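You operate a simulated robot arm through the tools that you are given. There is no shell and no other tool.

You run a simulated robot arm. Do the job below in one go: nothing can be reset, and whatever is moved stays where it is left.

JOB
Take the black collar from the tool case to the parts bin.
Fine: undo both clasps, shut the lid afterwards and leave the clasps open.

The check looks at the end state, three seconds after you hand in, the way a careful person would. Anything else that was tipped, shoved, dropped, spilled or broken makes it a failure. Lids that push on must go on centred and level and be pressed home; caps that screw on are set level and turned clockwise until they are tight.

ROBOT AND FRAMES
A 7-joint arm with a two-finger parallel gripper, fixed in place. Base frame: the origin is on the floor under the middle of its stand, x ahead of it, y to its left, z up. Readings come in mm, degrees, newtons and seconds.
It reaches about 1247 mm from its shoulder. Its first joint turns from -132.0 to 132.0 degrees. Payload 3.91 kg.
Tool frame: the origin (TCP) lies between the finger pads and is the grasp point; the fingertips stand 30 mm ahead of it; z points along the fingers, y is the line along which they close. Largest opening 110 mm; finger width 20, thickness 10; the body of the gripper, 48 by 112 mm, starts 55 mm behind the TCP.
Orientation is told as [roll, pitch, yaw] about the base's x, y, z axes, in that order, counted from this pose: with the fingers straight down and closing along the base's y, the tool's x points along the base's -x, its y along +y and its z along -z.

CONTROLS
- The arm moves only by the tool servo_tool. Its argument "increments" is a list of rows, each a list of 3 entries, a list of its own where there are three numbers: the gripper command, from -1 (shut) to 1 (fully open), values between in proportion, then the shift along the base's x, y, z in mm, then the turn, a rotation vector about the base's x, y, z in degrees. In form: [[claw, [tx, ty, tz], [rx, ry, rz]], ...]. A call has 1 to 20 rows; each row shifts and turns the commanded pose from where the row before left it. Rows are played at 5 a second. More than 50 mm and 8.6 degrees between two rows, or a gripper value outside its range, and nothing of the call is played. A pose out of reach is approached as far as the arm can. The call stops where the force on the tool passes 90 N (or 10 N more than at its start, if that is more) or the arm is blocked; 0.2 s more then pass. Each finger travels about 108 mm/s and halts on what it meets, pressing with about 31 N; the grip force reading is that of the motor and also rises with nothing between the fingers. The clock runs only during rows and for 0.2 s after the last one: add rows that do not move to give the fingers time. The reply holds the time, the measured pose of the TCP, the force on the tool along the base axes, the opening and the grip force, in the units named above and with some noise, with the torque about the TCP (base axes, N m) and any sound that the robot's microphone picked up, and new pictures: "show" is both (left out), scene, wrist or none.
- Cameras (640 x 400 px; columns grow to the right, rows downward): "scene" is fixed at [401.2, 651.4, 1516.5]; the picture's right is [-0.87, -0.49, 0.00], its down [-0.33, 0.59, -0.74] and it looks along [0.36, -0.64, -0.67] (base axes); focal length 214 px, centre (320, 200). "wrist" rides on the gripper at [72, 17, -103] in the tool frame; the picture's right is [-0.23, 0.97, 0.00], its down [-0.76, -0.18, -0.62] and it looks along [-0.61, -0.14, 0.78] (tool axes); focal length 222 px, centre (320, 200). There is no depth. A picture from a camera that has moved, and an enlarged one, comes with that camera's place and axes in the base frame and with its lens.
- close_up(camera, box): a new picture of the part [left, top, right, bottom] of that camera's present view, enlarged. The clock stands still meanwhile.
- finish_job(): hands the job in; it is judged then, once.

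Places have to be worked out from the pictures, the camera data and where the tool is seen. Open the gripper and draw the arm clear of the work before you hand the job in, unless the task says otherwise.

The tools are called after "Call:" as name(argument=value, ...) on one line, values as JSON. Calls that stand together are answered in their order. servo_tool: Moves the arm, as the interface text tells. Its arguments: {"type":"object","properties":{"increments":{"type":"array","items":{"type":"array"}},"show":{"type":"string","enum":["both","scene","wrist","none"]}},"required":["increments"]} The other tools are called the same way: close_up (camera, box) takes an enlarged picture of a part of a camera's view; finish_job () hands the job in.

At the start:

```text
t: 0.0
tcp_pos: [550.5, 343.9, 1341.6]
tcp_rot: [0.1, 0.0, 0.0]
ft_force: [-0.2, -0.7, 0.4]
ft_torque: [-0.02, -0.01, 0.0]
finger_gap: 109.9
grasp_force: 0.0
```

scene: 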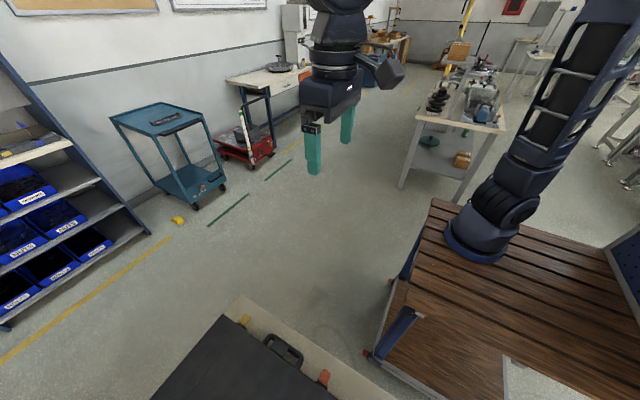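
wrist: 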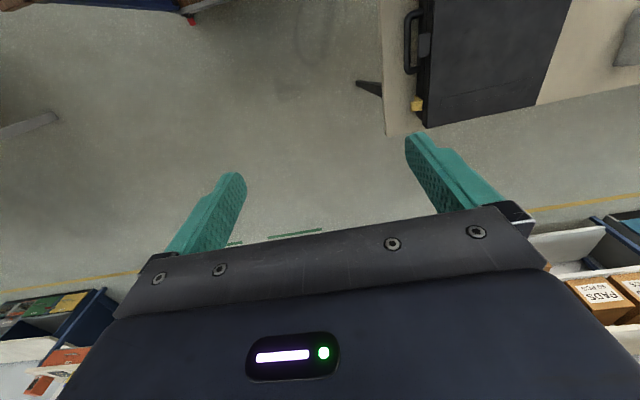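

The tool case shows at the bottom of the scene picture and the top right of the wrist picture. I'll enlarge both before I move anything.

Call:
close_up(camera="scene", box=[140, 280, 400, 400])

Call:
close_up(camera="wrist", box=[340, 0, 640, 190])

```text
2.46 times, centred on (270, 340) of scene
camera zoom: at [401.2, 651.4, 1516.5], right [-0.87, -0.49, 0.0], down [-0.33, 0.59, -0.74], along [0.36, -0.64, -0.67], focal length 528 px, centre (443, -145)
```

zoom: 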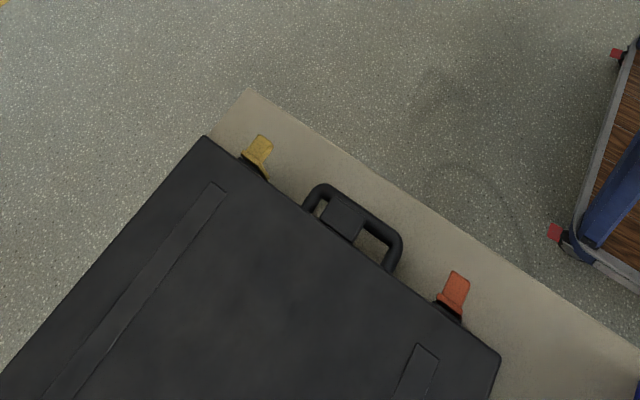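

```text
2.11 times, centred on (490, 95) of wrist
camera zoom: at [477.6, 362.6, 1444.1], right [0.23, 0.97, 0.0], down [0.76, -0.18, 0.62], along [0.61, -0.14, -0.78], focal length 468 px, centre (-38, 421)
```

zoom: 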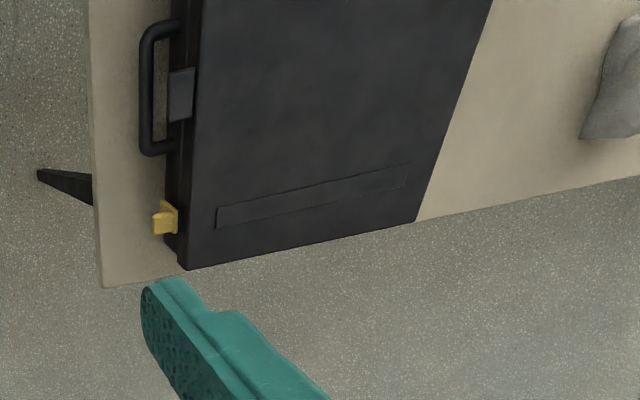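

Working from both views, the case top is at z≈872 with its front edge at y≈588, running x 379–752. The clasps are on the -y face and the hinge is at the back, y≈842. I'll turn the gripper 90° about z so the wrist camera faces +y and shows the case and what's around it.

Call:
servo_tool(increments=[[1, [0, 0, 0], [0, 0, 8.2]], [1, [0, 0, 0], [0, 0, 8.2]], [1, [0, 0, 0], [0, 0, 8.2]], [1, [0, 0, 0], [0, 0, 8.2]], [1, [0, 0, 0], [0, 0, 8.2]], [1, [0, 0, 0], [0, 0, 8.2]], [1, [0, 0, 0], [0, 0, 8.2]], [1, [0, 0, 0], [0, 0, 8.2]], [1, [0, 0, 0], [0, 0, 8.2]], [1, [0, 0, 0], [0, 0, 8.2]], [1, [0, 0, 0], [0, 0, 8.0]], [1, [0, 0, 0], [0, 0, 0]]], show="both")

```text
t: 2.6
tcp_pos: [550.1, 344.6, 1340.2]
tcp_rot: [0.0, 0.0, 90.1]
ft_force: [-0.3, -0.3, 0.5]
ft_torque: [-0.01, 0.01, -0.01]
finger_gap: 109.9
grasp_force: 0.1
camera wrist: at [533.8, 273.1, 1443.9], right [-0.97, 0.23, 0.0], down [0.18, 0.76, 0.62], along [0.14, 0.61, -0.78], focal length 222 px, centre (320, 200)
```

scene: 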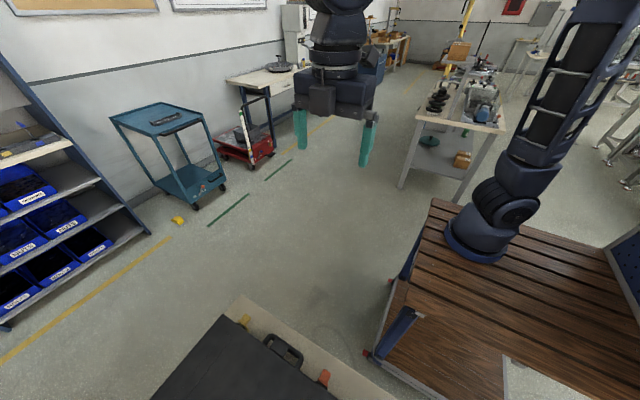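
wrist: 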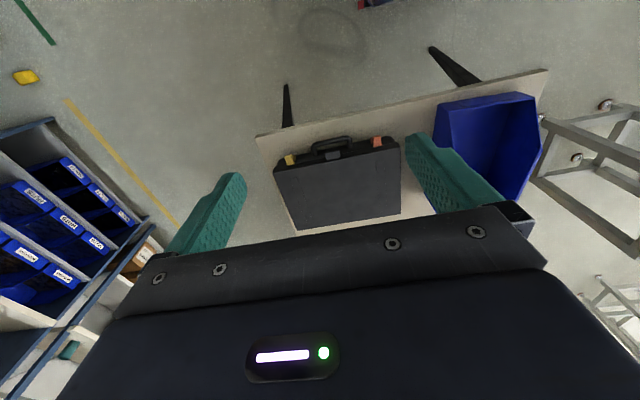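

The blue bin stands on the same table at lower x, to the right in this picture. I'll enlarge the case and the bin.

Call:
close_up(camera="wrist", box=[240, 60, 420, 240])

Call:
close_up(camera="wrist", box=[400, 60, 580, 220])

```text
2.22 times, centred on (330, 150) of wrist
camera zoom: at [533.8, 273.1, 1443.9], right [-0.97, 0.23, 0.0], down [0.18, 0.76, 0.62], along [0.14, 0.61, -0.78], focal length 494 px, centre (298, 311)
```

zoom: 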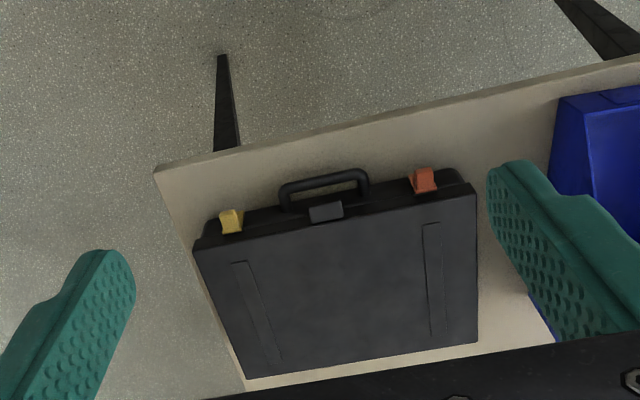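

```text
2.50 times, centred on (490, 140) of wrist
camera zoom: at [533.8, 273.1, 1443.9], right [-0.97, 0.23, 0.0], down [0.18, 0.76, 0.62], along [0.14, 0.61, -0.78], focal length 555 px, centre (-105, 350)
```

zoom: 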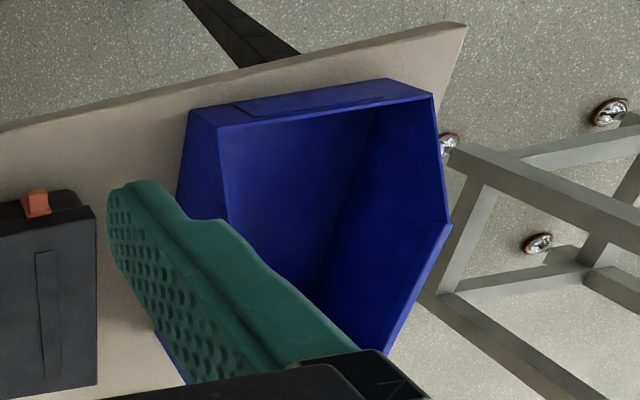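

The bin takes up roughly x 50–250 on the same table. I'll move down in front of the case to look at the clasps closely.

Call:
servo_tool(increments=[[1, [4, 6, -40], [0, 0, 0]], [1, [4, 6, -40], [0, 0, 0]], [1, [4, 6, -40], [0, 0, 0]], [1, [4, 6, -40], [0, 0, 0]], [1, [4, 6, -40], [0, 0, 0]], [1, [4, 6, -40], [0, 0, 0]], [1, [4, 6, -40], [0, 0, 0]], [1, [0, 0, 0], [0, 0, 0]]], show="both")

```text
t: 4.4
tcp_pos: [580.6, 386.4, 1059.3]
tcp_rot: [0.0, 0.0, 90.0]
ft_force: [-1.4, -0.7, -0.2]
ft_torque: [0.0, 0.0, 0.03]
finger_gap: 110.0
grasp_force: 0.1
camera wrist: at [563.3, 315.1, 1162.1], right [-0.97, 0.23, 0.0], down [0.18, 0.76, 0.62], along [0.14, 0.61, -0.78], focal length 222 px, centre (320, 200)
```

scene: 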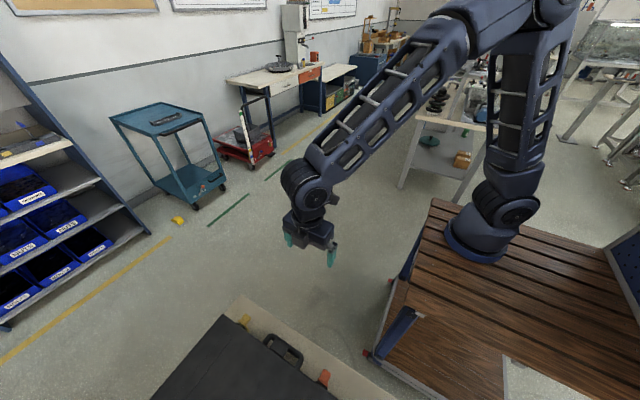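
wrist: 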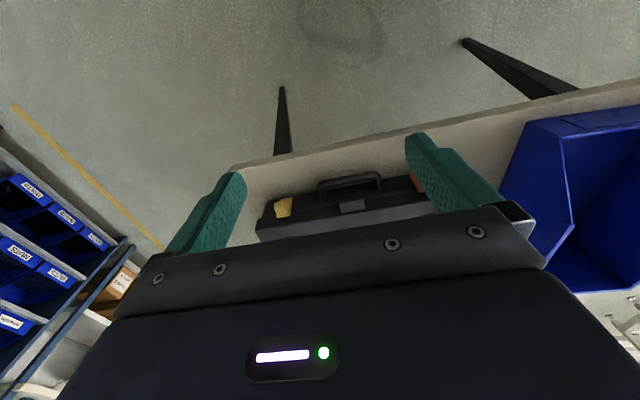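

The yellow clasp now shows between the fingers. I'll enlarge the case front.

Call:
close_up(camera="wrist", box=[240, 150, 340, 230])

Call:
close_up(camera="wrist", box=[340, 140, 440, 220])

Call:
close_up(camera="scene", box=[220, 300, 350, 400])

```text
5.00 times, centred on (290, 190) of wrist
camera zoom: at [563.3, 315.1, 1162.1], right [-0.97, 0.23, 0.0], down [0.18, 0.76, 0.62], along [0.14, 0.61, -0.78], focal length 1111 px, centre (470, 250)
```

zoom: 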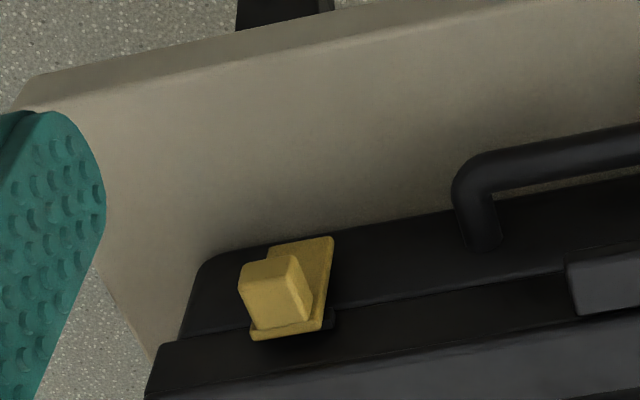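

```text
5.00 times, centred on (390, 180) of wrist
camera zoom: at [563.3, 315.1, 1162.1], right [-0.97, 0.23, 0.0], down [0.18, 0.76, 0.62], along [0.14, 0.61, -0.78], focal length 1111 px, centre (-30, 300)
```

zoom: 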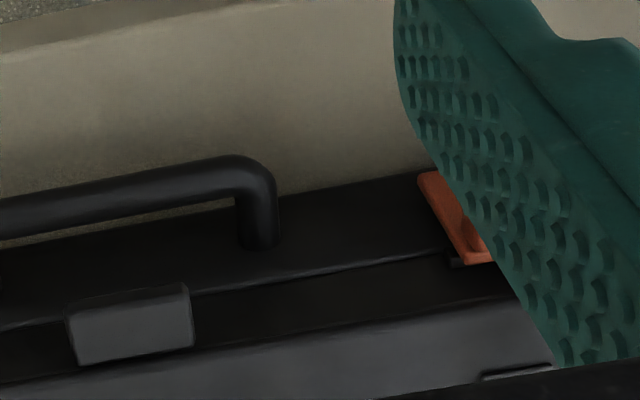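

```text
4.00 times, centred on (285, 350) of scene
camera zoom: at [401.2, 651.4, 1516.5], right [-0.87, -0.49, 0.0], down [-0.33, 0.59, -0.74], along [0.36, -0.64, -0.67], focal length 858 px, centre (460, -400)
```

zoom: 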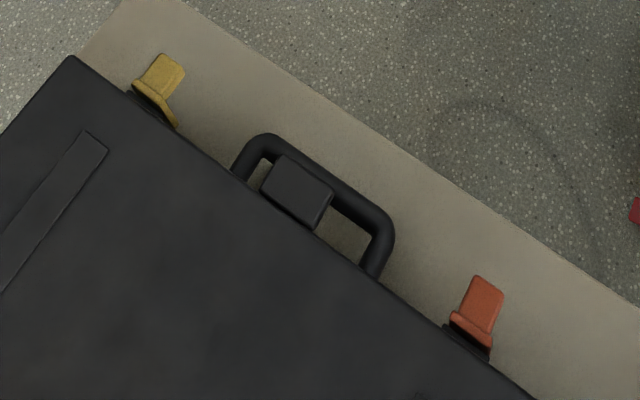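

The yellow clasp is a plate on the front face with a tab sticking out about 30 mm towards -y, and the orange one looks similar. I'll tilt the gripper forward for a flatter close view of the yellow clasp.

Call:
servo_tool(increments=[[1, [25, 13, -16], [7.5, 0, 0]], [1, [25, 13, -16], [7.5, 0, 0]], [1, [25, 13, -16], [7.5, 0, 0]], [1, [25, 13, -16], [7.5, 0, 0]], [1, [0, 0, 0], [0, 0, 0]]], show="wrist")

```text
t: 5.6
tcp_pos: [681.0, 437.3, 997.6]
tcp_rot: [-0.1, -30.1, 90.0]
ft_force: [0.1, 0.3, -0.1]
ft_torque: [0.04, 0.02, -0.01]
finger_gap: 110.2
grasp_force: 0.0
camera wrist: at [663.4, 324.2, 1050.2], right [-0.97, 0.2, 0.11], down [0.18, 0.35, 0.92], along [0.14, 0.92, -0.37], focal length 222 px, centre (320, 200)
```

wrist: 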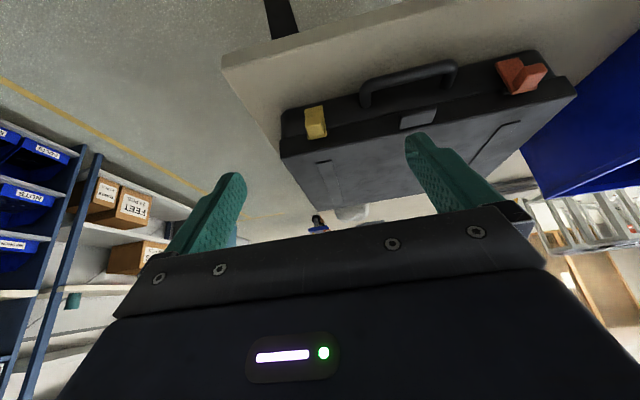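

Both clasps are now clear of the fingers, so I'll enlarge each one.

Call:
close_up(camera="wrist", box=[280, 85, 360, 145])

Call:
close_up(camera="wrist", box=[480, 40, 580, 110])

Call:
close_up(camera="wrist", box=[350, 50, 480, 140])

```text
6.67 times, centred on (320, 115) of wrist
camera zoom: at [663.4, 324.2, 1050.2], right [-0.97, 0.2, 0.11], down [0.18, 0.35, 0.92], along [0.14, 0.92, -0.37], focal length 1481 px, centre (320, 767)
```

zoom: 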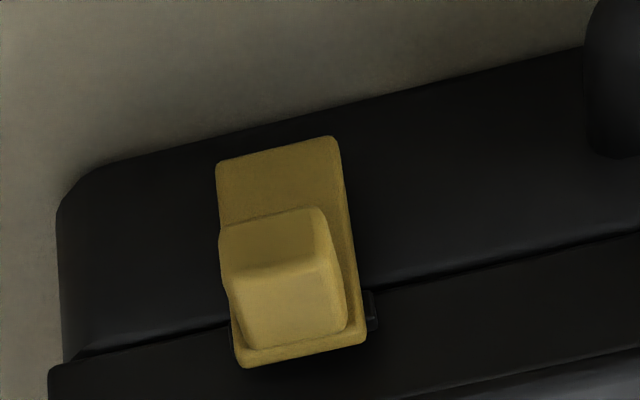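

```text
5.71 times, centred on (530, 75) of wrist
camera zoom: at [663.4, 324.2, 1050.2], right [-0.97, 0.2, 0.11], down [0.18, 0.35, 0.92], along [0.14, 0.92, -0.37], focal length 1269 px, centre (-880, 914)
```

zoom: 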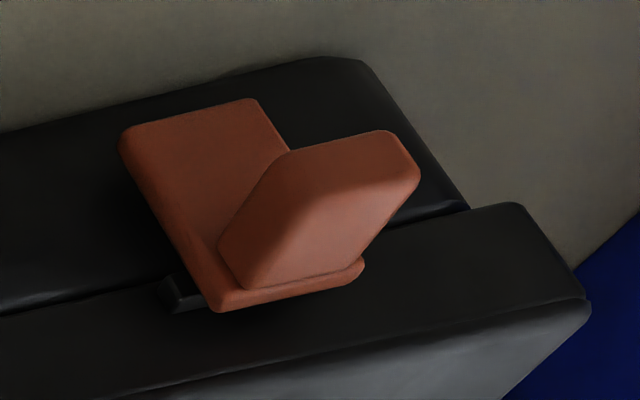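

```text
4.44 times, centred on (415, 95) of wrist
camera zoom: at [663.4, 324.2, 1050.2], right [-0.97, 0.2, 0.11], down [0.18, 0.35, 0.92], along [0.14, 0.92, -0.37], focal length 987 px, centre (-102, 667)
```

zoom: 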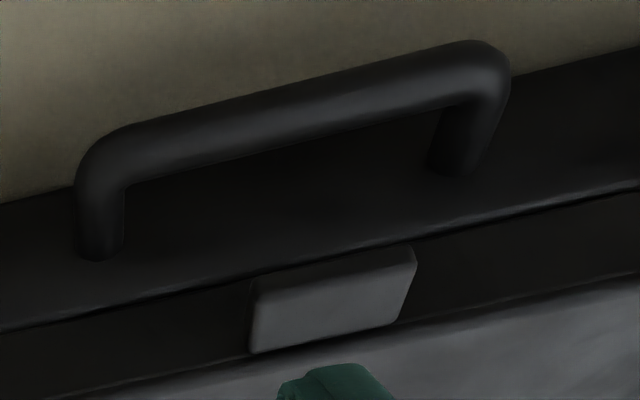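

The plate is about 27 mm wide and spans z≈799–854, with a dark bar behind its upper end just above the seam. I'll zoom in further to see which end is hinged.

Call:
close_up(camera="wrist", box=[498, 50, 548, 100])

Call:
close_up(camera="wrist", box=[300, 100, 335, 142])

```text
8.00 times, centred on (523, 75) of wrist
camera zoom: at [663.4, 324.2, 1050.2], right [-0.97, 0.2, 0.11], down [0.18, 0.35, 0.92], along [0.14, 0.92, -0.37], focal length 1777 px, centre (-1304, 1200)
```

zoom: 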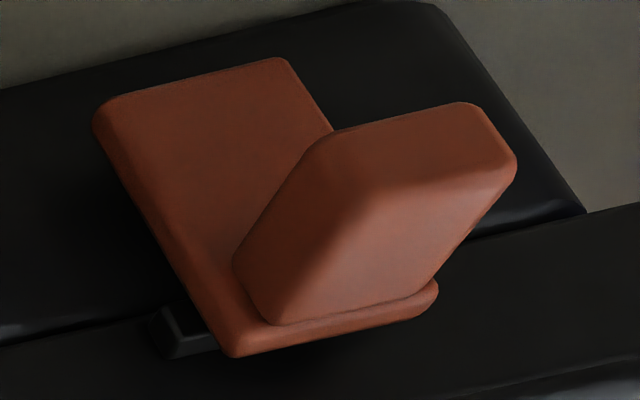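

```text
9.52 times, centred on (318, 121) of wrist
camera zoom: at [663.4, 324.2, 1050.2], right [-0.97, 0.2, 0.11], down [0.18, 0.35, 0.92], along [0.14, 0.92, -0.37], focal length 2116 px, centre (344, 952)
```

zoom: 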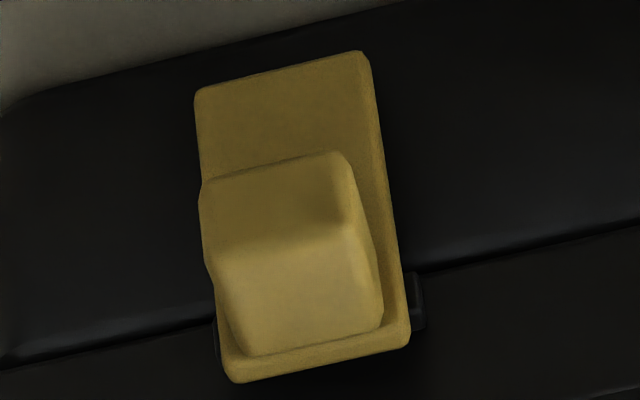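

Both clasps have the same shape, but I can't tell which end is hinged. Pressing gently down on the yellow tab is a safe test, because a top hinge would simply block. I'll set the closed fingers straight above that tab.

Call:
servo_tool(increments=[[-1, [0, 0, 0], [-7.5, 0, 0]], [-1, [0, 0, 0], [-7.5, 0, 0]], [-1, [0, 0, 0], [-7.5, 0, 0]], [-1, [0, 0, 0], [-7.5, 0, 0]], [-1, [5, 40, -25], [0, 0, 0]], [-1, [5, 40, -25], [0, 0, 0]], [-1, [4, 40, -25], [0, 0, 0]], [-1, [0, 0, 0], [0, 0, 0]]], show="both")

```text
t: 7.4
tcp_pos: [691.3, 558.6, 923.8]
tcp_rot: [-0.1, -0.1, 90.0]
ft_force: [-1.3, -1.4, 0.9]
ft_torque: [-0.01, 0.0, -0.04]
finger_gap: 0.2
grasp_force: 30.6
camera wrist: at [672.8, 487.5, 1026.3], right [-0.97, 0.23, 0.0], down [0.18, 0.76, 0.62], along [0.14, 0.61, -0.78], focal length 222 px, centre (320, 200)
```

scene: 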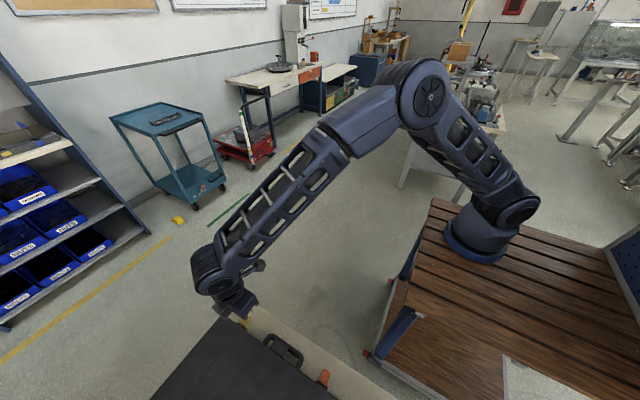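
wrist: 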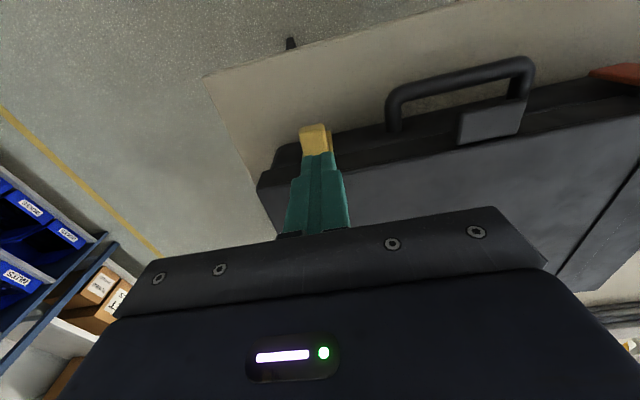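

Call:
close_up(camera="wrist", box=[270, 100, 370, 180])

Call:
close_up(camera="scene", box=[200, 280, 300, 360])

```text
5.00 times, centred on (320, 140) of wrist
camera zoom: at [672.8, 487.5, 1026.3], right [-0.97, 0.23, 0.0], down [0.18, 0.76, 0.62], along [0.14, 0.61, -0.78], focal length 1111 px, centre (320, 500)
```

zoom: 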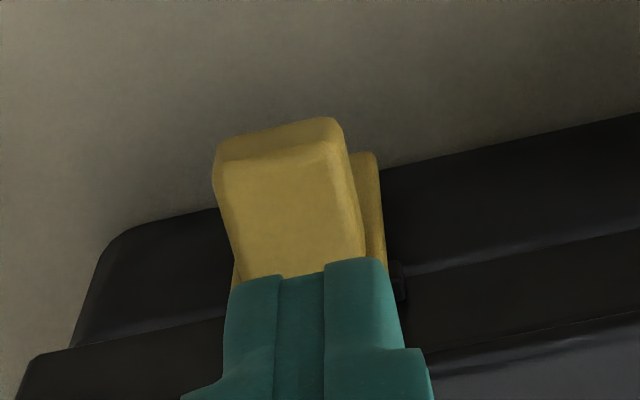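

```text
5.00 times, centred on (250, 320) of scene
camera zoom: at [401.2, 651.4, 1516.5], right [-0.87, -0.49, 0.0], down [-0.33, 0.59, -0.74], along [0.36, -0.64, -0.67], focal length 1072 px, centre (670, -400)
```

zoom: 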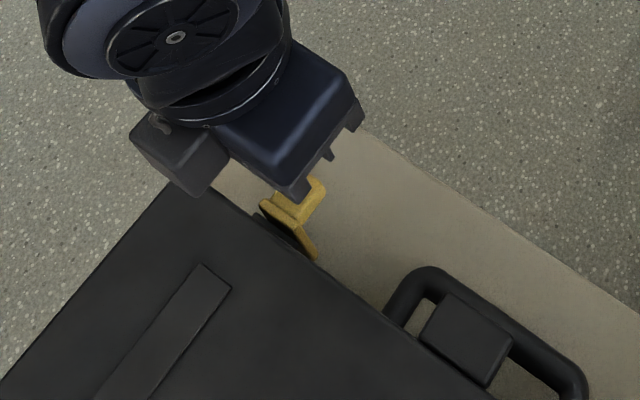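

The tab's outer edge comes out at about y=554 with its centre at x≈695. I'll shift +4 mm in x and drop to just above the tab, watching the force.

Call:
servo_tool(increments=[[-1, [4, -1, -15], [0, 0, 0]], [-1, [0, 0, -14], [0, 0, 0]], [-1, [0, 0, -10], [0, 0, 0]], [-1, [0, 0, 0], [0, 0, 0]]], show="wrist")

```text
t: 8.4
tcp_pos: [696.5, 557.7, 885.3]
tcp_rot: [0.0, -0.1, 90.0]
ft_force: [-2.2, -5.2, 24.3]
ft_torque: [0.08, 0.07, 0.0]
finger_gap: 0.0
grasp_force: 31.1
camera wrist: at [678.3, 486.2, 988.6], right [-0.97, 0.23, 0.0], down [0.18, 0.76, 0.62], along [0.14, 0.61, -0.78], focal length 222 px, centre (320, 200)
```

wrist: 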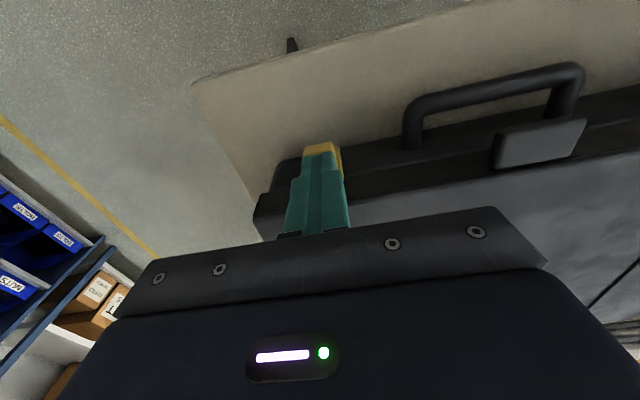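

The fingertips touched at tip z≈855 with 24 N. I'll check whether the tab has moved.

Call:
close_up(camera="wrist", box=[270, 120, 370, 200])

Call:
servo_tool(increments=[[-1, [0, 0, -1], [0, 0, 0]], [-1, [0, 0, 0], [0, 0, 0]]], show="none")

```text
5.00 times, centred on (320, 160) of wrist
camera zoom: at [678.3, 486.2, 988.6], right [-0.97, 0.23, 0.0], down [0.18, 0.76, 0.62], along [0.14, 0.61, -0.78], focal length 1111 px, centre (320, 400)
```

zoom: 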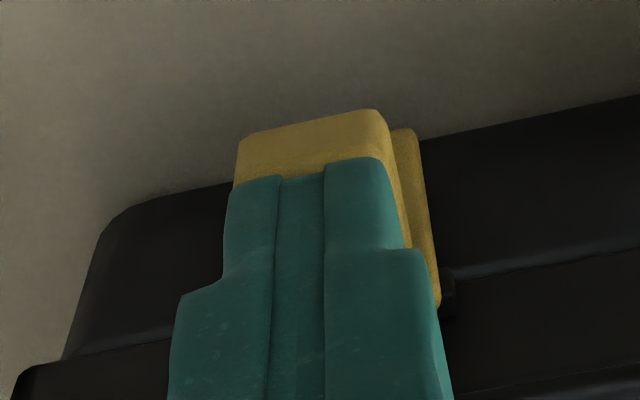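

```text
t: 9.0
tcp_pos: [695.7, 558.1, 884.6]
tcp_rot: [-0.2, -0.2, 90.1]
ft_force: [-2.0, -11.7, 50.5]
ft_torque: [0.07, 0.04, 0.09]
finger_gap: 0.0
grasp_force: 31.1
```

The force jumped to 50 N within 1 mm, so pressing down is blocked; the plate must hinge at the top bar and flip up. I'll back off, then turn the gripper half a turn with the camera above the fingers so I can push up from below.

Call:
servo_tool(increments=[[-1, [0, 0, 20], [0, 0, 0]], [-1, [0, -20, 40], [0, 0, 0]], [-1, [0, -45, 20], [0, 0, 0]], [-1, [0, -45, 20], [0, 0, 0]], [-1, [0, -40, 10], [0, 0, 0]], [-1, [0, 0, 0], [0, 0, 0]]], show="wrist")

Call:
servo_tool(increments=[[-1, [0, 0, 0], [0, 0, -8.2]], [-1, [0, 0, 0], [0, 0, -8.2]], [-1, [0, 0, 0], [0, 0, -8.2]], [-1, [0, 0, 0], [0, 0, -8.2]], [-1, [0, 0, 0], [0, 0, -8.2]], [-1, [0, 0, 0], [0, 0, -8.2]], [-1, [0, 0, 0], [0, 0, -8.2]], [-1, [0, 0, 0], [0, 0, -8.2]], [-1, [0, 0, 0], [0, 0, -8.2]], [-1, [0, 0, 0], [0, 0, -8.2]], [-1, [0, 0, 0], [0, 0, -8.0]], [-1, [0, 0, 0], [0, 0, -8.2]], [-1, [0, 0, 0], [0, 0, -8.2]], [-1, [0, 0, 0], [0, 0, -8.2]], [-1, [0, 0, 0], [0, 0, -8.2]], [-1, [0, 0, 0], [0, 0, -8.2]], [-1, [0, 0, 0], [0, 0, -8.2]], [-1, [0, 0, 0], [0, 0, -8.2]], [-1, [0, 0, 0], [0, 0, -8.2]], [-1, [0, 0, 0], [0, 0, -8.2]]], show="both")

```text
t: 10.4
tcp_pos: [696.6, 408.5, 992.5]
tcp_rot: [0.0, 0.1, 89.9]
ft_force: [-0.3, 0.1, -0.7]
ft_torque: [0.03, -0.01, 0.0]
finger_gap: 0.3
grasp_force: 30.7
camera wrist: at [679.1, 336.2, 1095.5], right [-0.97, 0.23, 0.0], down [0.18, 0.76, 0.62], along [0.14, 0.61, -0.78], focal length 222 px, centre (320, 200)
```

wrist: 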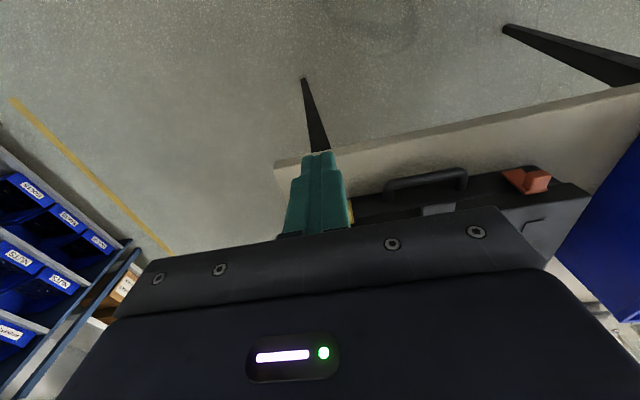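

```text
t: 14.6
tcp_pos: [696.7, 408.5, 991.4]
tcp_rot: [0.0, 0.0, -73.9]
ft_force: [0.6, -0.3, -0.3]
ft_torque: [0.0, -0.02, 0.01]
finger_gap: 0.2
grasp_force: 31.1
camera wrist: at [692.4, 483.4, 1094.9], right [1.0, 0.05, 0.0], down [0.04, -0.78, 0.62], along [0.03, -0.62, -0.78], focal length 222 px, centre (320, 200)
```

scene: 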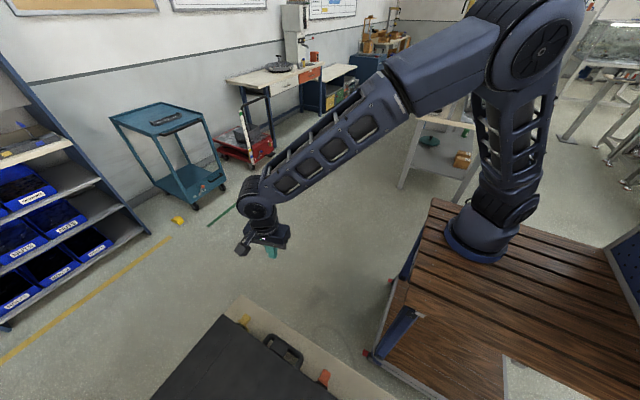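
wrist: 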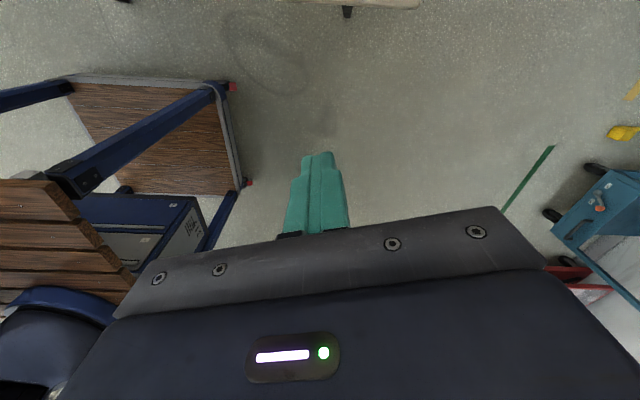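

The flip worked. I'll finish the yaw and tilt the fingers up to point level along +y.

Call:
servo_tool(increments=[[-1, [0, 0, 0], [0, 0, -8.1]], [-1, [0, 0, 0], [0, 0, -8.0]], [-1, [0, 0, 0], [8.2, 0, 0]], [-1, [0, 0, 0], [8.2, 0, 0]], [-1, [0, 0, 0], [8.2, 0, 0]], [-1, [0, 0, 0], [8.2, 0, 0]], [-1, [0, 0, 0], [8.2, 0, 0]], [-1, [0, 0, 0], [8.2, 0, 0]], [-1, [0, 0, 0], [8.2, 0, 0]], [-1, [0, 0, 0], [8.2, 0, 0]], [-1, [0, 0, 0], [8.2, 0, 0]], [-1, [0, 0, 0], [8.2, 0, 0]], [-1, [0, 0, 0], [8.0, 0, 0]], [-1, [0, 0, 0], [0, 0, 0]]], show="both")

```text
t: 17.6
tcp_pos: [696.3, 407.7, 991.9]
tcp_rot: [128.0, 89.9, 38.0]
ft_force: [0.1, -0.5, -0.6]
ft_torque: [0.01, 0.01, -0.01]
finger_gap: 0.0
grasp_force: 31.1
camera wrist: at [713.0, 304.7, 1064.1], right [0.97, 0.0, -0.23], down [-0.18, -0.62, -0.76], along [-0.14, 0.78, -0.61], focal length 222 px, centre (320, 200)
```

scene: 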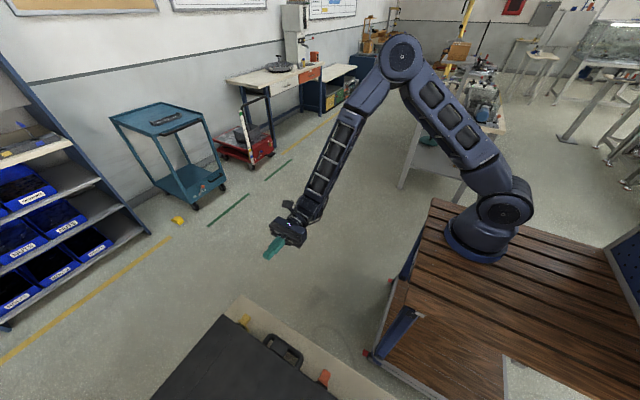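
wrist: 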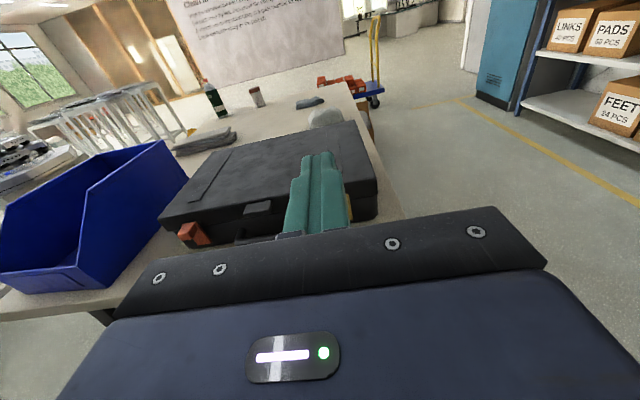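

I now have a clear upright view of the case, the bin and the objects behind. I'll enlarge the bin and the area behind the case, since the lid will swing that way.

Call:
close_up(camera="wrist", box=[0, 120, 220, 310])

Call:
close_up(camera="wrist", box=[160, 70, 400, 250])

```text
2.11 times, centred on (110, 215) of wrist
camera zoom: at [713.0, 304.7, 1064.1], right [0.97, 0.0, -0.23], down [-0.18, -0.62, -0.76], along [-0.14, 0.78, -0.61], focal length 468 px, centre (762, 168)
```

zoom: 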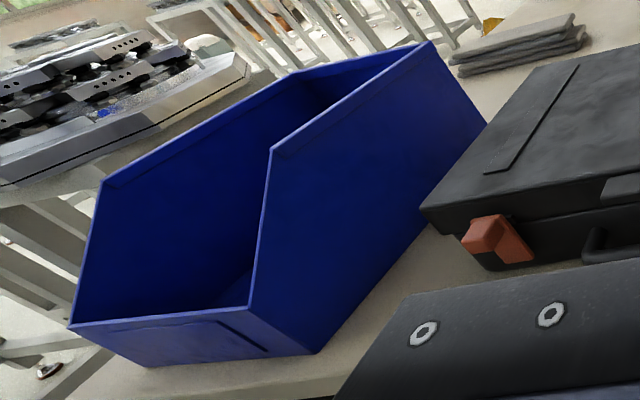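

```text
2.22 times, centred on (280, 160) of wrist
camera zoom: at [713.0, 304.7, 1064.1], right [0.97, 0.0, -0.23], down [-0.18, -0.62, -0.76], along [-0.14, 0.78, -0.61], focal length 494 px, centre (409, 289)
```

zoom: 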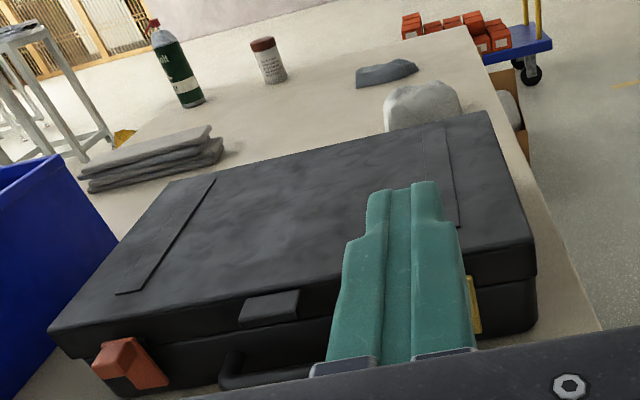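

The bin is a front-hopper bin, and a few items stand behind the case, clear of where the lid should swing. I'll lower the closed fingers in front of the yellow clasp to just below tab height.

Call:
servo_tool(increments=[[-1, [0, 10, -34], [0, 0, 0]], [-1, [0, 10, -34], [0, 0, 0]], [-1, [0, 10, -34], [0, 0, 0]], [-1, [0, 10, -34], [0, 0, 0]], [-1, [0, 10, -31], [0, 0, 0]], [-1, [0, 0, 0], [0, 0, 0]]], show="both")

```text
t: 19.0
tcp_pos: [696.9, 457.9, 826.8]
tcp_rot: [86.3, 89.9, -3.7]
ft_force: [0.7, 0.0, -0.3]
ft_torque: [-0.01, 0.0, 0.0]
finger_gap: 0.0
grasp_force: 30.7
camera wrist: at [713.3, 355.1, 897.8], right [0.97, 0.0, -0.23], down [-0.18, -0.62, -0.76], along [-0.14, 0.78, -0.61], focal length 222 px, centre (320, 200)
```

scene: 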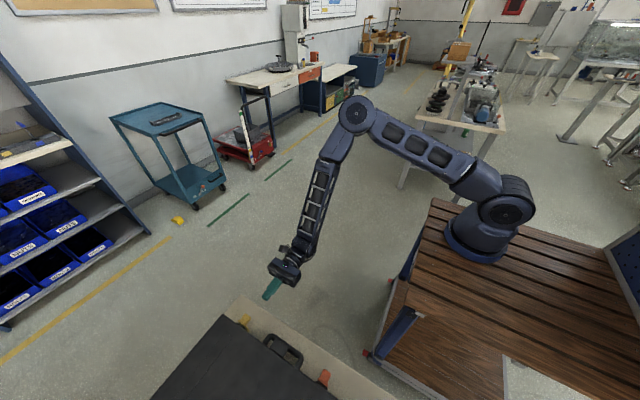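
wrist: 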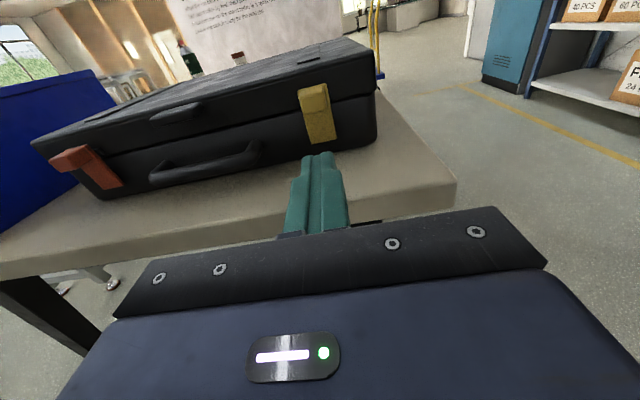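

Call:
close_up(camera="wrist", box=[270, 70, 370, 170])

Call:
close_up(camera="wrist", box=[30, 90, 230, 210])

```text
4.00 times, centred on (320, 120) of wrist
camera zoom: at [713.3, 355.1, 897.8], right [0.97, 0.0, -0.23], down [-0.18, -0.62, -0.76], along [-0.14, 0.78, -0.61], focal length 888 px, centre (320, 520)
```

zoom: 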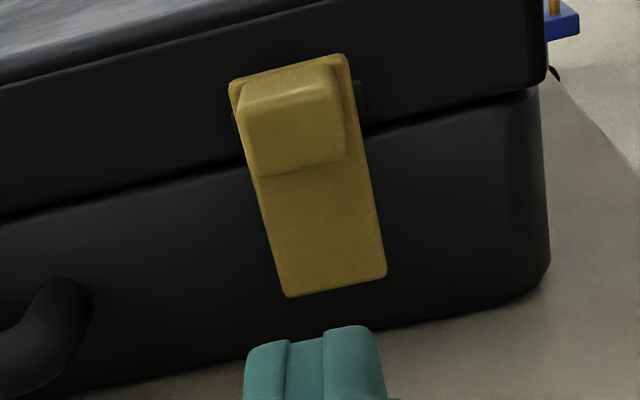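

```text
3.20 times, centred on (130, 150) of wrist
camera zoom: at [713.3, 355.1, 897.8], right [0.97, 0.0, -0.23], down [-0.18, -0.62, -0.76], along [-0.14, 0.78, -0.61], focal length 711 px, centre (928, 360)
```

zoom: 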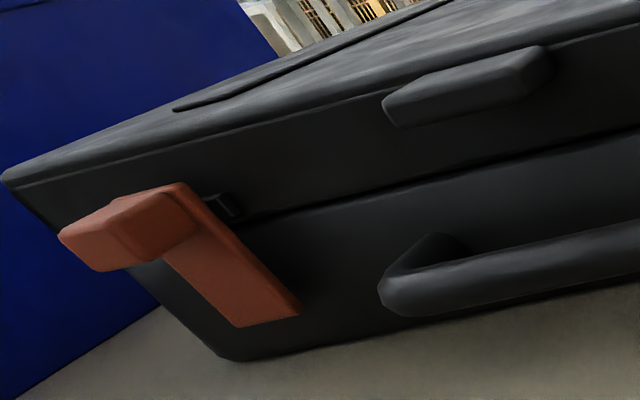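

The plate spans z≈799–854 and the tab z≈839–854, with the dark bar on the lid behind it at z≈842. Rather than push on a guess, I'll pinch the tab lightly and feel which way it goes. First I'll line up with the fingers partly open.

Call:
servo_tool(increments=[[-0.2, [-1, 10, 20], [0, 0, 0]], [-0.2, [0, 20, 0], [0, 0, 0]], [-0.2, [0, 12, 0], [0, 0, 0]], [-0.2, [0, 0, 0], [0, 0, 0]]], show="wrist")

Call:
close_up(camera="wrist", box=[250, 90, 390, 220])

```text
t: 20.0
tcp_pos: [697.2, 499.6, 844.9]
tcp_rot: [84.8, 90.0, -5.2]
ft_force: [-0.6, 0.8, 0.4]
ft_torque: [-0.01, 0.03, 0.0]
finger_gap: 44.0
grasp_force: 0.1
camera wrist: at [712.3, 397.6, 917.3], right [0.97, 0.0, -0.23], down [-0.18, -0.62, -0.76], along [-0.14, 0.78, -0.61], focal length 222 px, centre (320, 200)
```

wrist: 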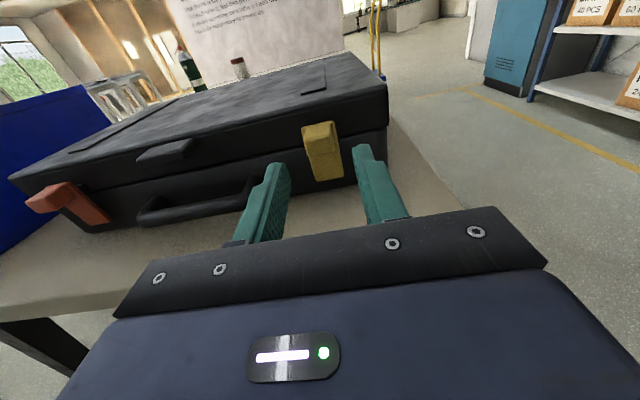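

```text
3.08 times, centred on (320, 155) of wrist
camera zoom: at [712.3, 397.6, 917.3], right [0.97, 0.0, -0.23], down [-0.18, -0.62, -0.76], along [-0.14, 0.78, -0.61], focal length 684 px, centre (320, 338)
```

zoom: 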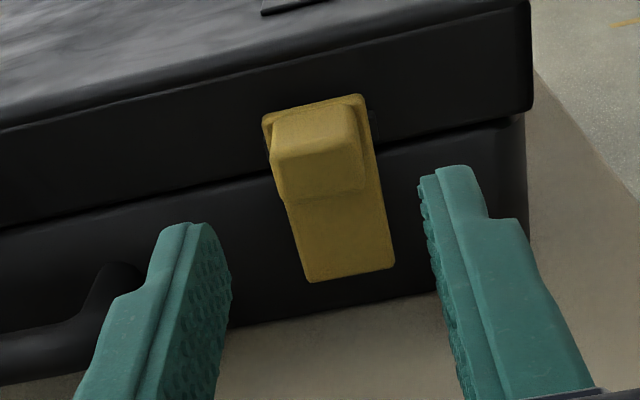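

By the picture the tab is centred between the fingers in x within about 0.5 mm and sits about 3 mm higher. I'll move in so the pads straddle it and close to a 28 mm gap before checking again.

Call:
servo_tool(increments=[[-0.2, [0, 16, 2], [0, 0, 0]], [-0.2, [0, 16, 0], [0, 0, 0]], [-0.2, [0, 14, 0], [0, 0, 0]], [-0.49, [0, 0, 0], [0, 0, 0]], [-0.49, [0, 0, 0], [0, 0, 0]]], show="wrist")

Call:
close_up(camera="wrist", box=[260, 110, 380, 220])

```text
t: 21.2
tcp_pos: [693.8, 545.1, 846.8]
tcp_rot: [93.0, 90.0, 3.0]
ft_force: [-0.3, 0.0, -1.2]
ft_torque: [0.01, 0.01, -0.01]
finger_gap: 28.0
grasp_force: 0.1
camera wrist: at [710.8, 442.3, 919.3], right [0.97, 0.0, -0.23], down [-0.18, -0.62, -0.76], along [-0.14, 0.78, -0.61], focal length 222 px, centre (320, 200)
```

wrist: 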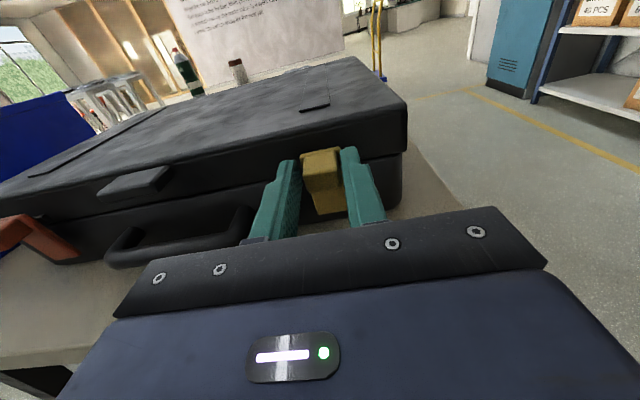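

```text
3.64 times, centred on (320, 165) of wrist
camera zoom: at [710.8, 442.3, 919.3], right [0.97, 0.0, -0.23], down [-0.18, -0.62, -0.76], along [-0.14, 0.78, -0.61], focal length 808 px, centre (320, 327)
```

zoom: 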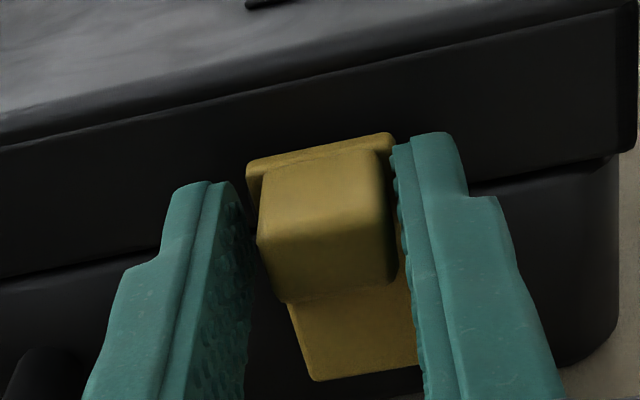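

The tab sits about 1.3 mm towards +x of the finger centre, so I'll shift by that much and then close.

Call:
servo_tool(increments=[[-0.49, [1.2, 0, 0], [0, 0, 0]], [-0.49, [0, 0, 0], [0, 0, 0]], [-0.58, [0, 0, 0], [0, 0, 0]], [-0.7, [0, 0, 0], [0, 0, 0]], [-1, [0, 0, 0], [0, 0, 0]], [-1, [0, 0, 0], [0, 0, 0]]], show="wrist")

Call:
close_up(camera="wrist", box=[260, 110, 380, 220])

```text
t: 22.6
tcp_pos: [696.2, 544.6, 847.7]
tcp_rot: [91.0, 90.0, 1.0]
ft_force: [1.1, 1.1, 0.9]
ft_torque: [0.02, 0.08, 0.08]
finger_gap: 21.7
grasp_force: 31.1
camera wrist: at [712.4, 442.7, 919.1], right [0.97, 0.0, -0.23], down [-0.18, -0.62, -0.76], along [-0.14, 0.78, -0.61], focal length 222 px, centre (320, 200)
```

wrist: 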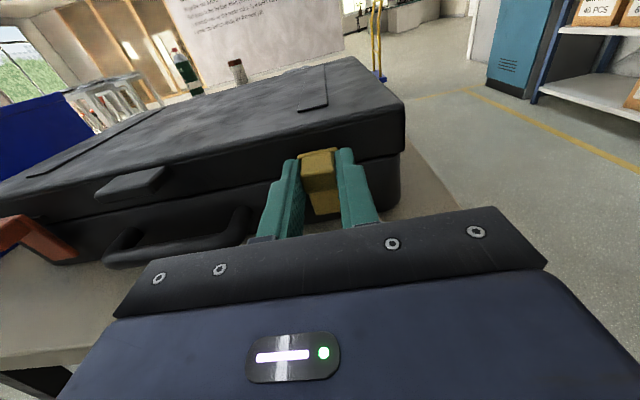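

```text
3.64 times, centred on (320, 165) of wrist
camera zoom: at [712.4, 442.7, 919.1], right [0.97, 0.0, -0.23], down [-0.18, -0.62, -0.76], along [-0.14, 0.78, -0.61], focal length 808 px, centre (320, 327)
```

zoom: 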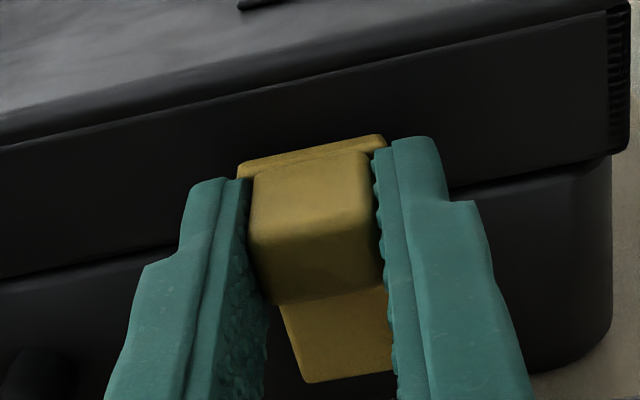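

The tab is held at 21.7 mm with hardly any side load. Next I'll test small pulls: outward first, then back and upward.

Call:
servo_tool(increments=[[-1, [0, -1, 0], [0, 0, 0]], [-1, [0, 0, 0], [0, 0, 0]]], show="none")

Call:
servo_tool(increments=[[-1, [0, 1, 0], [0, 0, 0]], [-1, [0, 0, 1], [0, 0, 0]], [-1, [0, 0, 0], [0, 0, 0]]], show="none")

```text
t: 23.2
tcp_pos: [695.9, 544.1, 846.4]
tcp_rot: [92.4, 89.9, 2.6]
ft_force: [-1.4, 8.0, 0.9]
ft_torque: [0.28, 0.02, -0.01]
finger_gap: 21.9
grasp_force: 30.5
```

```text
t: 24.0
tcp_pos: [696.5, 546.1, 848.0]
tcp_rot: [35.3, 89.9, -54.6]
ft_force: [-3.3, 0.6, 0.5]
ft_torque: [-0.38, 0.06, 0.31]
finger_gap: 21.5
grasp_force: 31.5
```

Pulling outward met resistance (8 N for 1 mm), while moving up 1 mm met nearly none. I'll keep going upward in small steps.

Call:
servo_tool(increments=[[-1, [0, 0, 1.5], [0, 0, 0]], [-1, [0, 0, 0], [0, 0, 0]]], show="wrist")

Call:
close_up(camera="wrist", box=[260, 110, 380, 220])

```text
t: 24.6
tcp_pos: [696.2, 546.0, 850.5]
tcp_rot: [66.3, 89.9, -23.8]
ft_force: [-2.1, 3.3, 0.2]
ft_torque: [-0.28, 0.06, 0.13]
finger_gap: 21.9
grasp_force: 30.5
camera wrist: at [713.2, 443.4, 921.9], right [0.97, 0.0, -0.23], down [-0.18, -0.62, -0.76], along [-0.14, 0.78, -0.61], focal length 222 px, centre (320, 200)
```

wrist: 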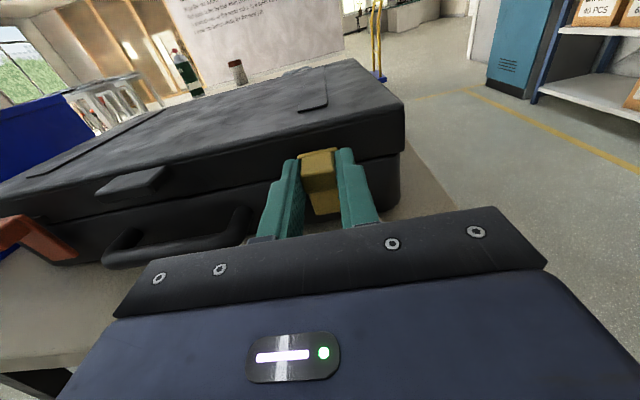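

```text
3.64 times, centred on (320, 165) of wrist
camera zoom: at [713.2, 443.4, 921.9], right [0.97, 0.0, -0.23], down [-0.18, -0.62, -0.76], along [-0.14, 0.78, -0.61], focal length 808 px, centre (320, 327)
```

zoom: 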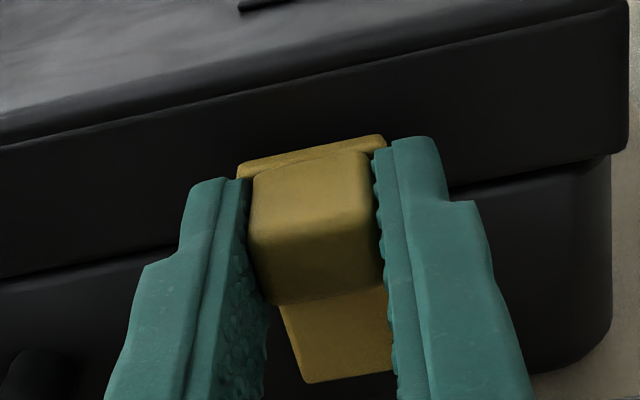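

There is almost no vertical load, and the torque reading suggests the tab is turning in the grip. I'll follow an arc about the bar (y≈582, z≈843), tilting the tool along with it, and check after about 12°.

Call:
servo_tool(increments=[[-1, [0, 0.4, 0.7], [-5, 0, 0]], [-1, [0, 0.5, 2.2], [-3.5, 0, 0]], [-1, [0, 0.5, 2.2], [-3.5, 0, 0]], [-1, [0, 0, 0], [0, 0, 0]]], show="wrist")

Call:
close_up(camera="wrist", box=[220, 90, 420, 240])

```text
t: 25.6
tcp_pos: [698.2, 547.3, 853.7]
tcp_rot: [0.3, 78.0, -89.6]
ft_force: [2.0, -3.7, -0.1]
ft_torque: [0.71, 0.15, 0.11]
finger_gap: 22.0
grasp_force: 31.1
camera wrist: at [713.6, 461.7, 946.7], right [0.97, -0.05, -0.22], down [-0.18, -0.77, -0.61], along [-0.14, 0.64, -0.76], focal length 222 px, centre (320, 200)
```

wrist: 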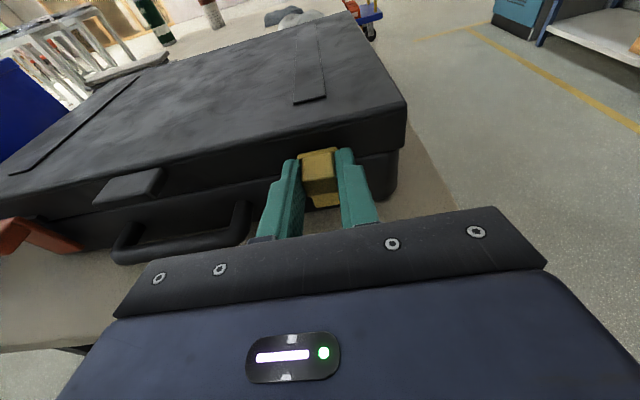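

```text
2.67 times, centred on (320, 165) of wrist
camera zoom: at [713.6, 461.7, 946.7], right [0.97, -0.05, -0.22], down [-0.18, -0.77, -0.61], along [-0.14, 0.64, -0.76], focal length 592 px, centre (320, 293)
```

zoom: 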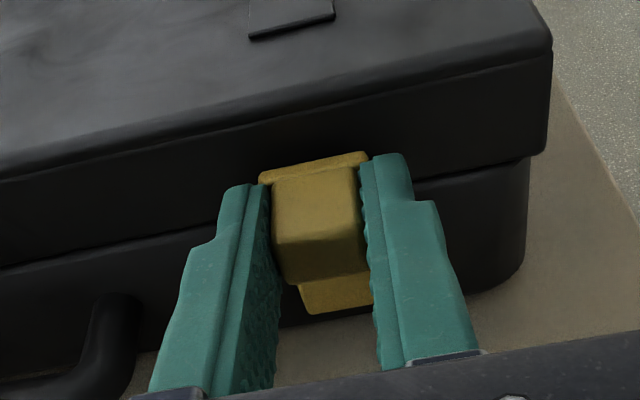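

The geometry shows the clasp didn't move: the plate still spans z≈798–855 and the fingers just slid along the tab. I'll let go, back off, level the tool and push solidly from underneath with the fingers closed.

Call:
servo_tool(increments=[[-0.3, [0, 0, 0], [0, 0, 0]], [-0.3, [0, -20, 0], [0, 0, 0]], [-0.3, [0, -20, 0], [6, 0, 0]], [-0.3, [0, -20, 0], [6, 0, 0]], [-1, [0, 0, -16], [0, 0, 0]], [-1, [0, 0, -16], [0, 0, 0]], [-1, [0, 0, 0], [0, 0, 0]]], show="wrist")

Call:
close_up(camera="wrist", box=[250, 90, 390, 220])

```text
t: 27.2
tcp_pos: [696.7, 487.7, 822.0]
tcp_rot: [96.6, 90.0, 6.6]
ft_force: [-0.2, 0.1, 1.0]
ft_torque: [0.0, 0.02, 0.0]
finger_gap: 0.0
grasp_force: 31.1
camera wrist: at [713.9, 385.7, 894.2], right [0.97, 0.0, -0.23], down [-0.18, -0.62, -0.76], along [-0.14, 0.78, -0.61], focal length 222 px, centre (320, 200)
```

wrist: 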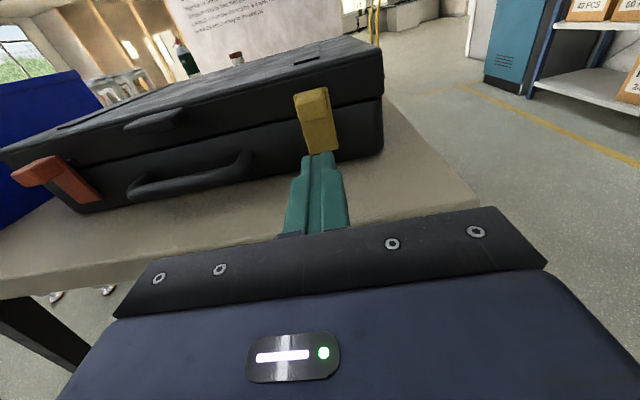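

```text
3.08 times, centred on (320, 155) of wrist
camera zoom: at [713.9, 385.7, 894.2], right [0.97, 0.0, -0.23], down [-0.18, -0.62, -0.76], along [-0.14, 0.78, -0.61], focal length 684 px, centre (320, 338)
```

zoom: 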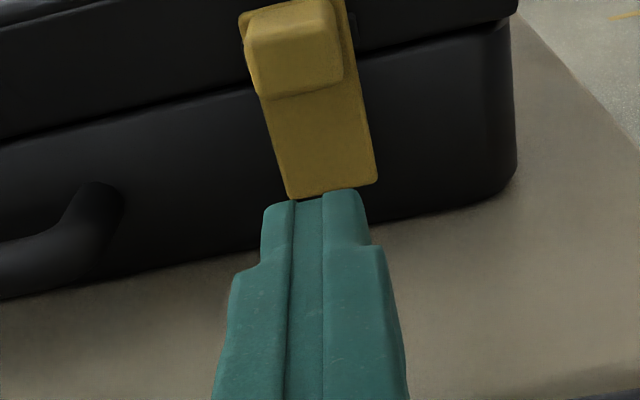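

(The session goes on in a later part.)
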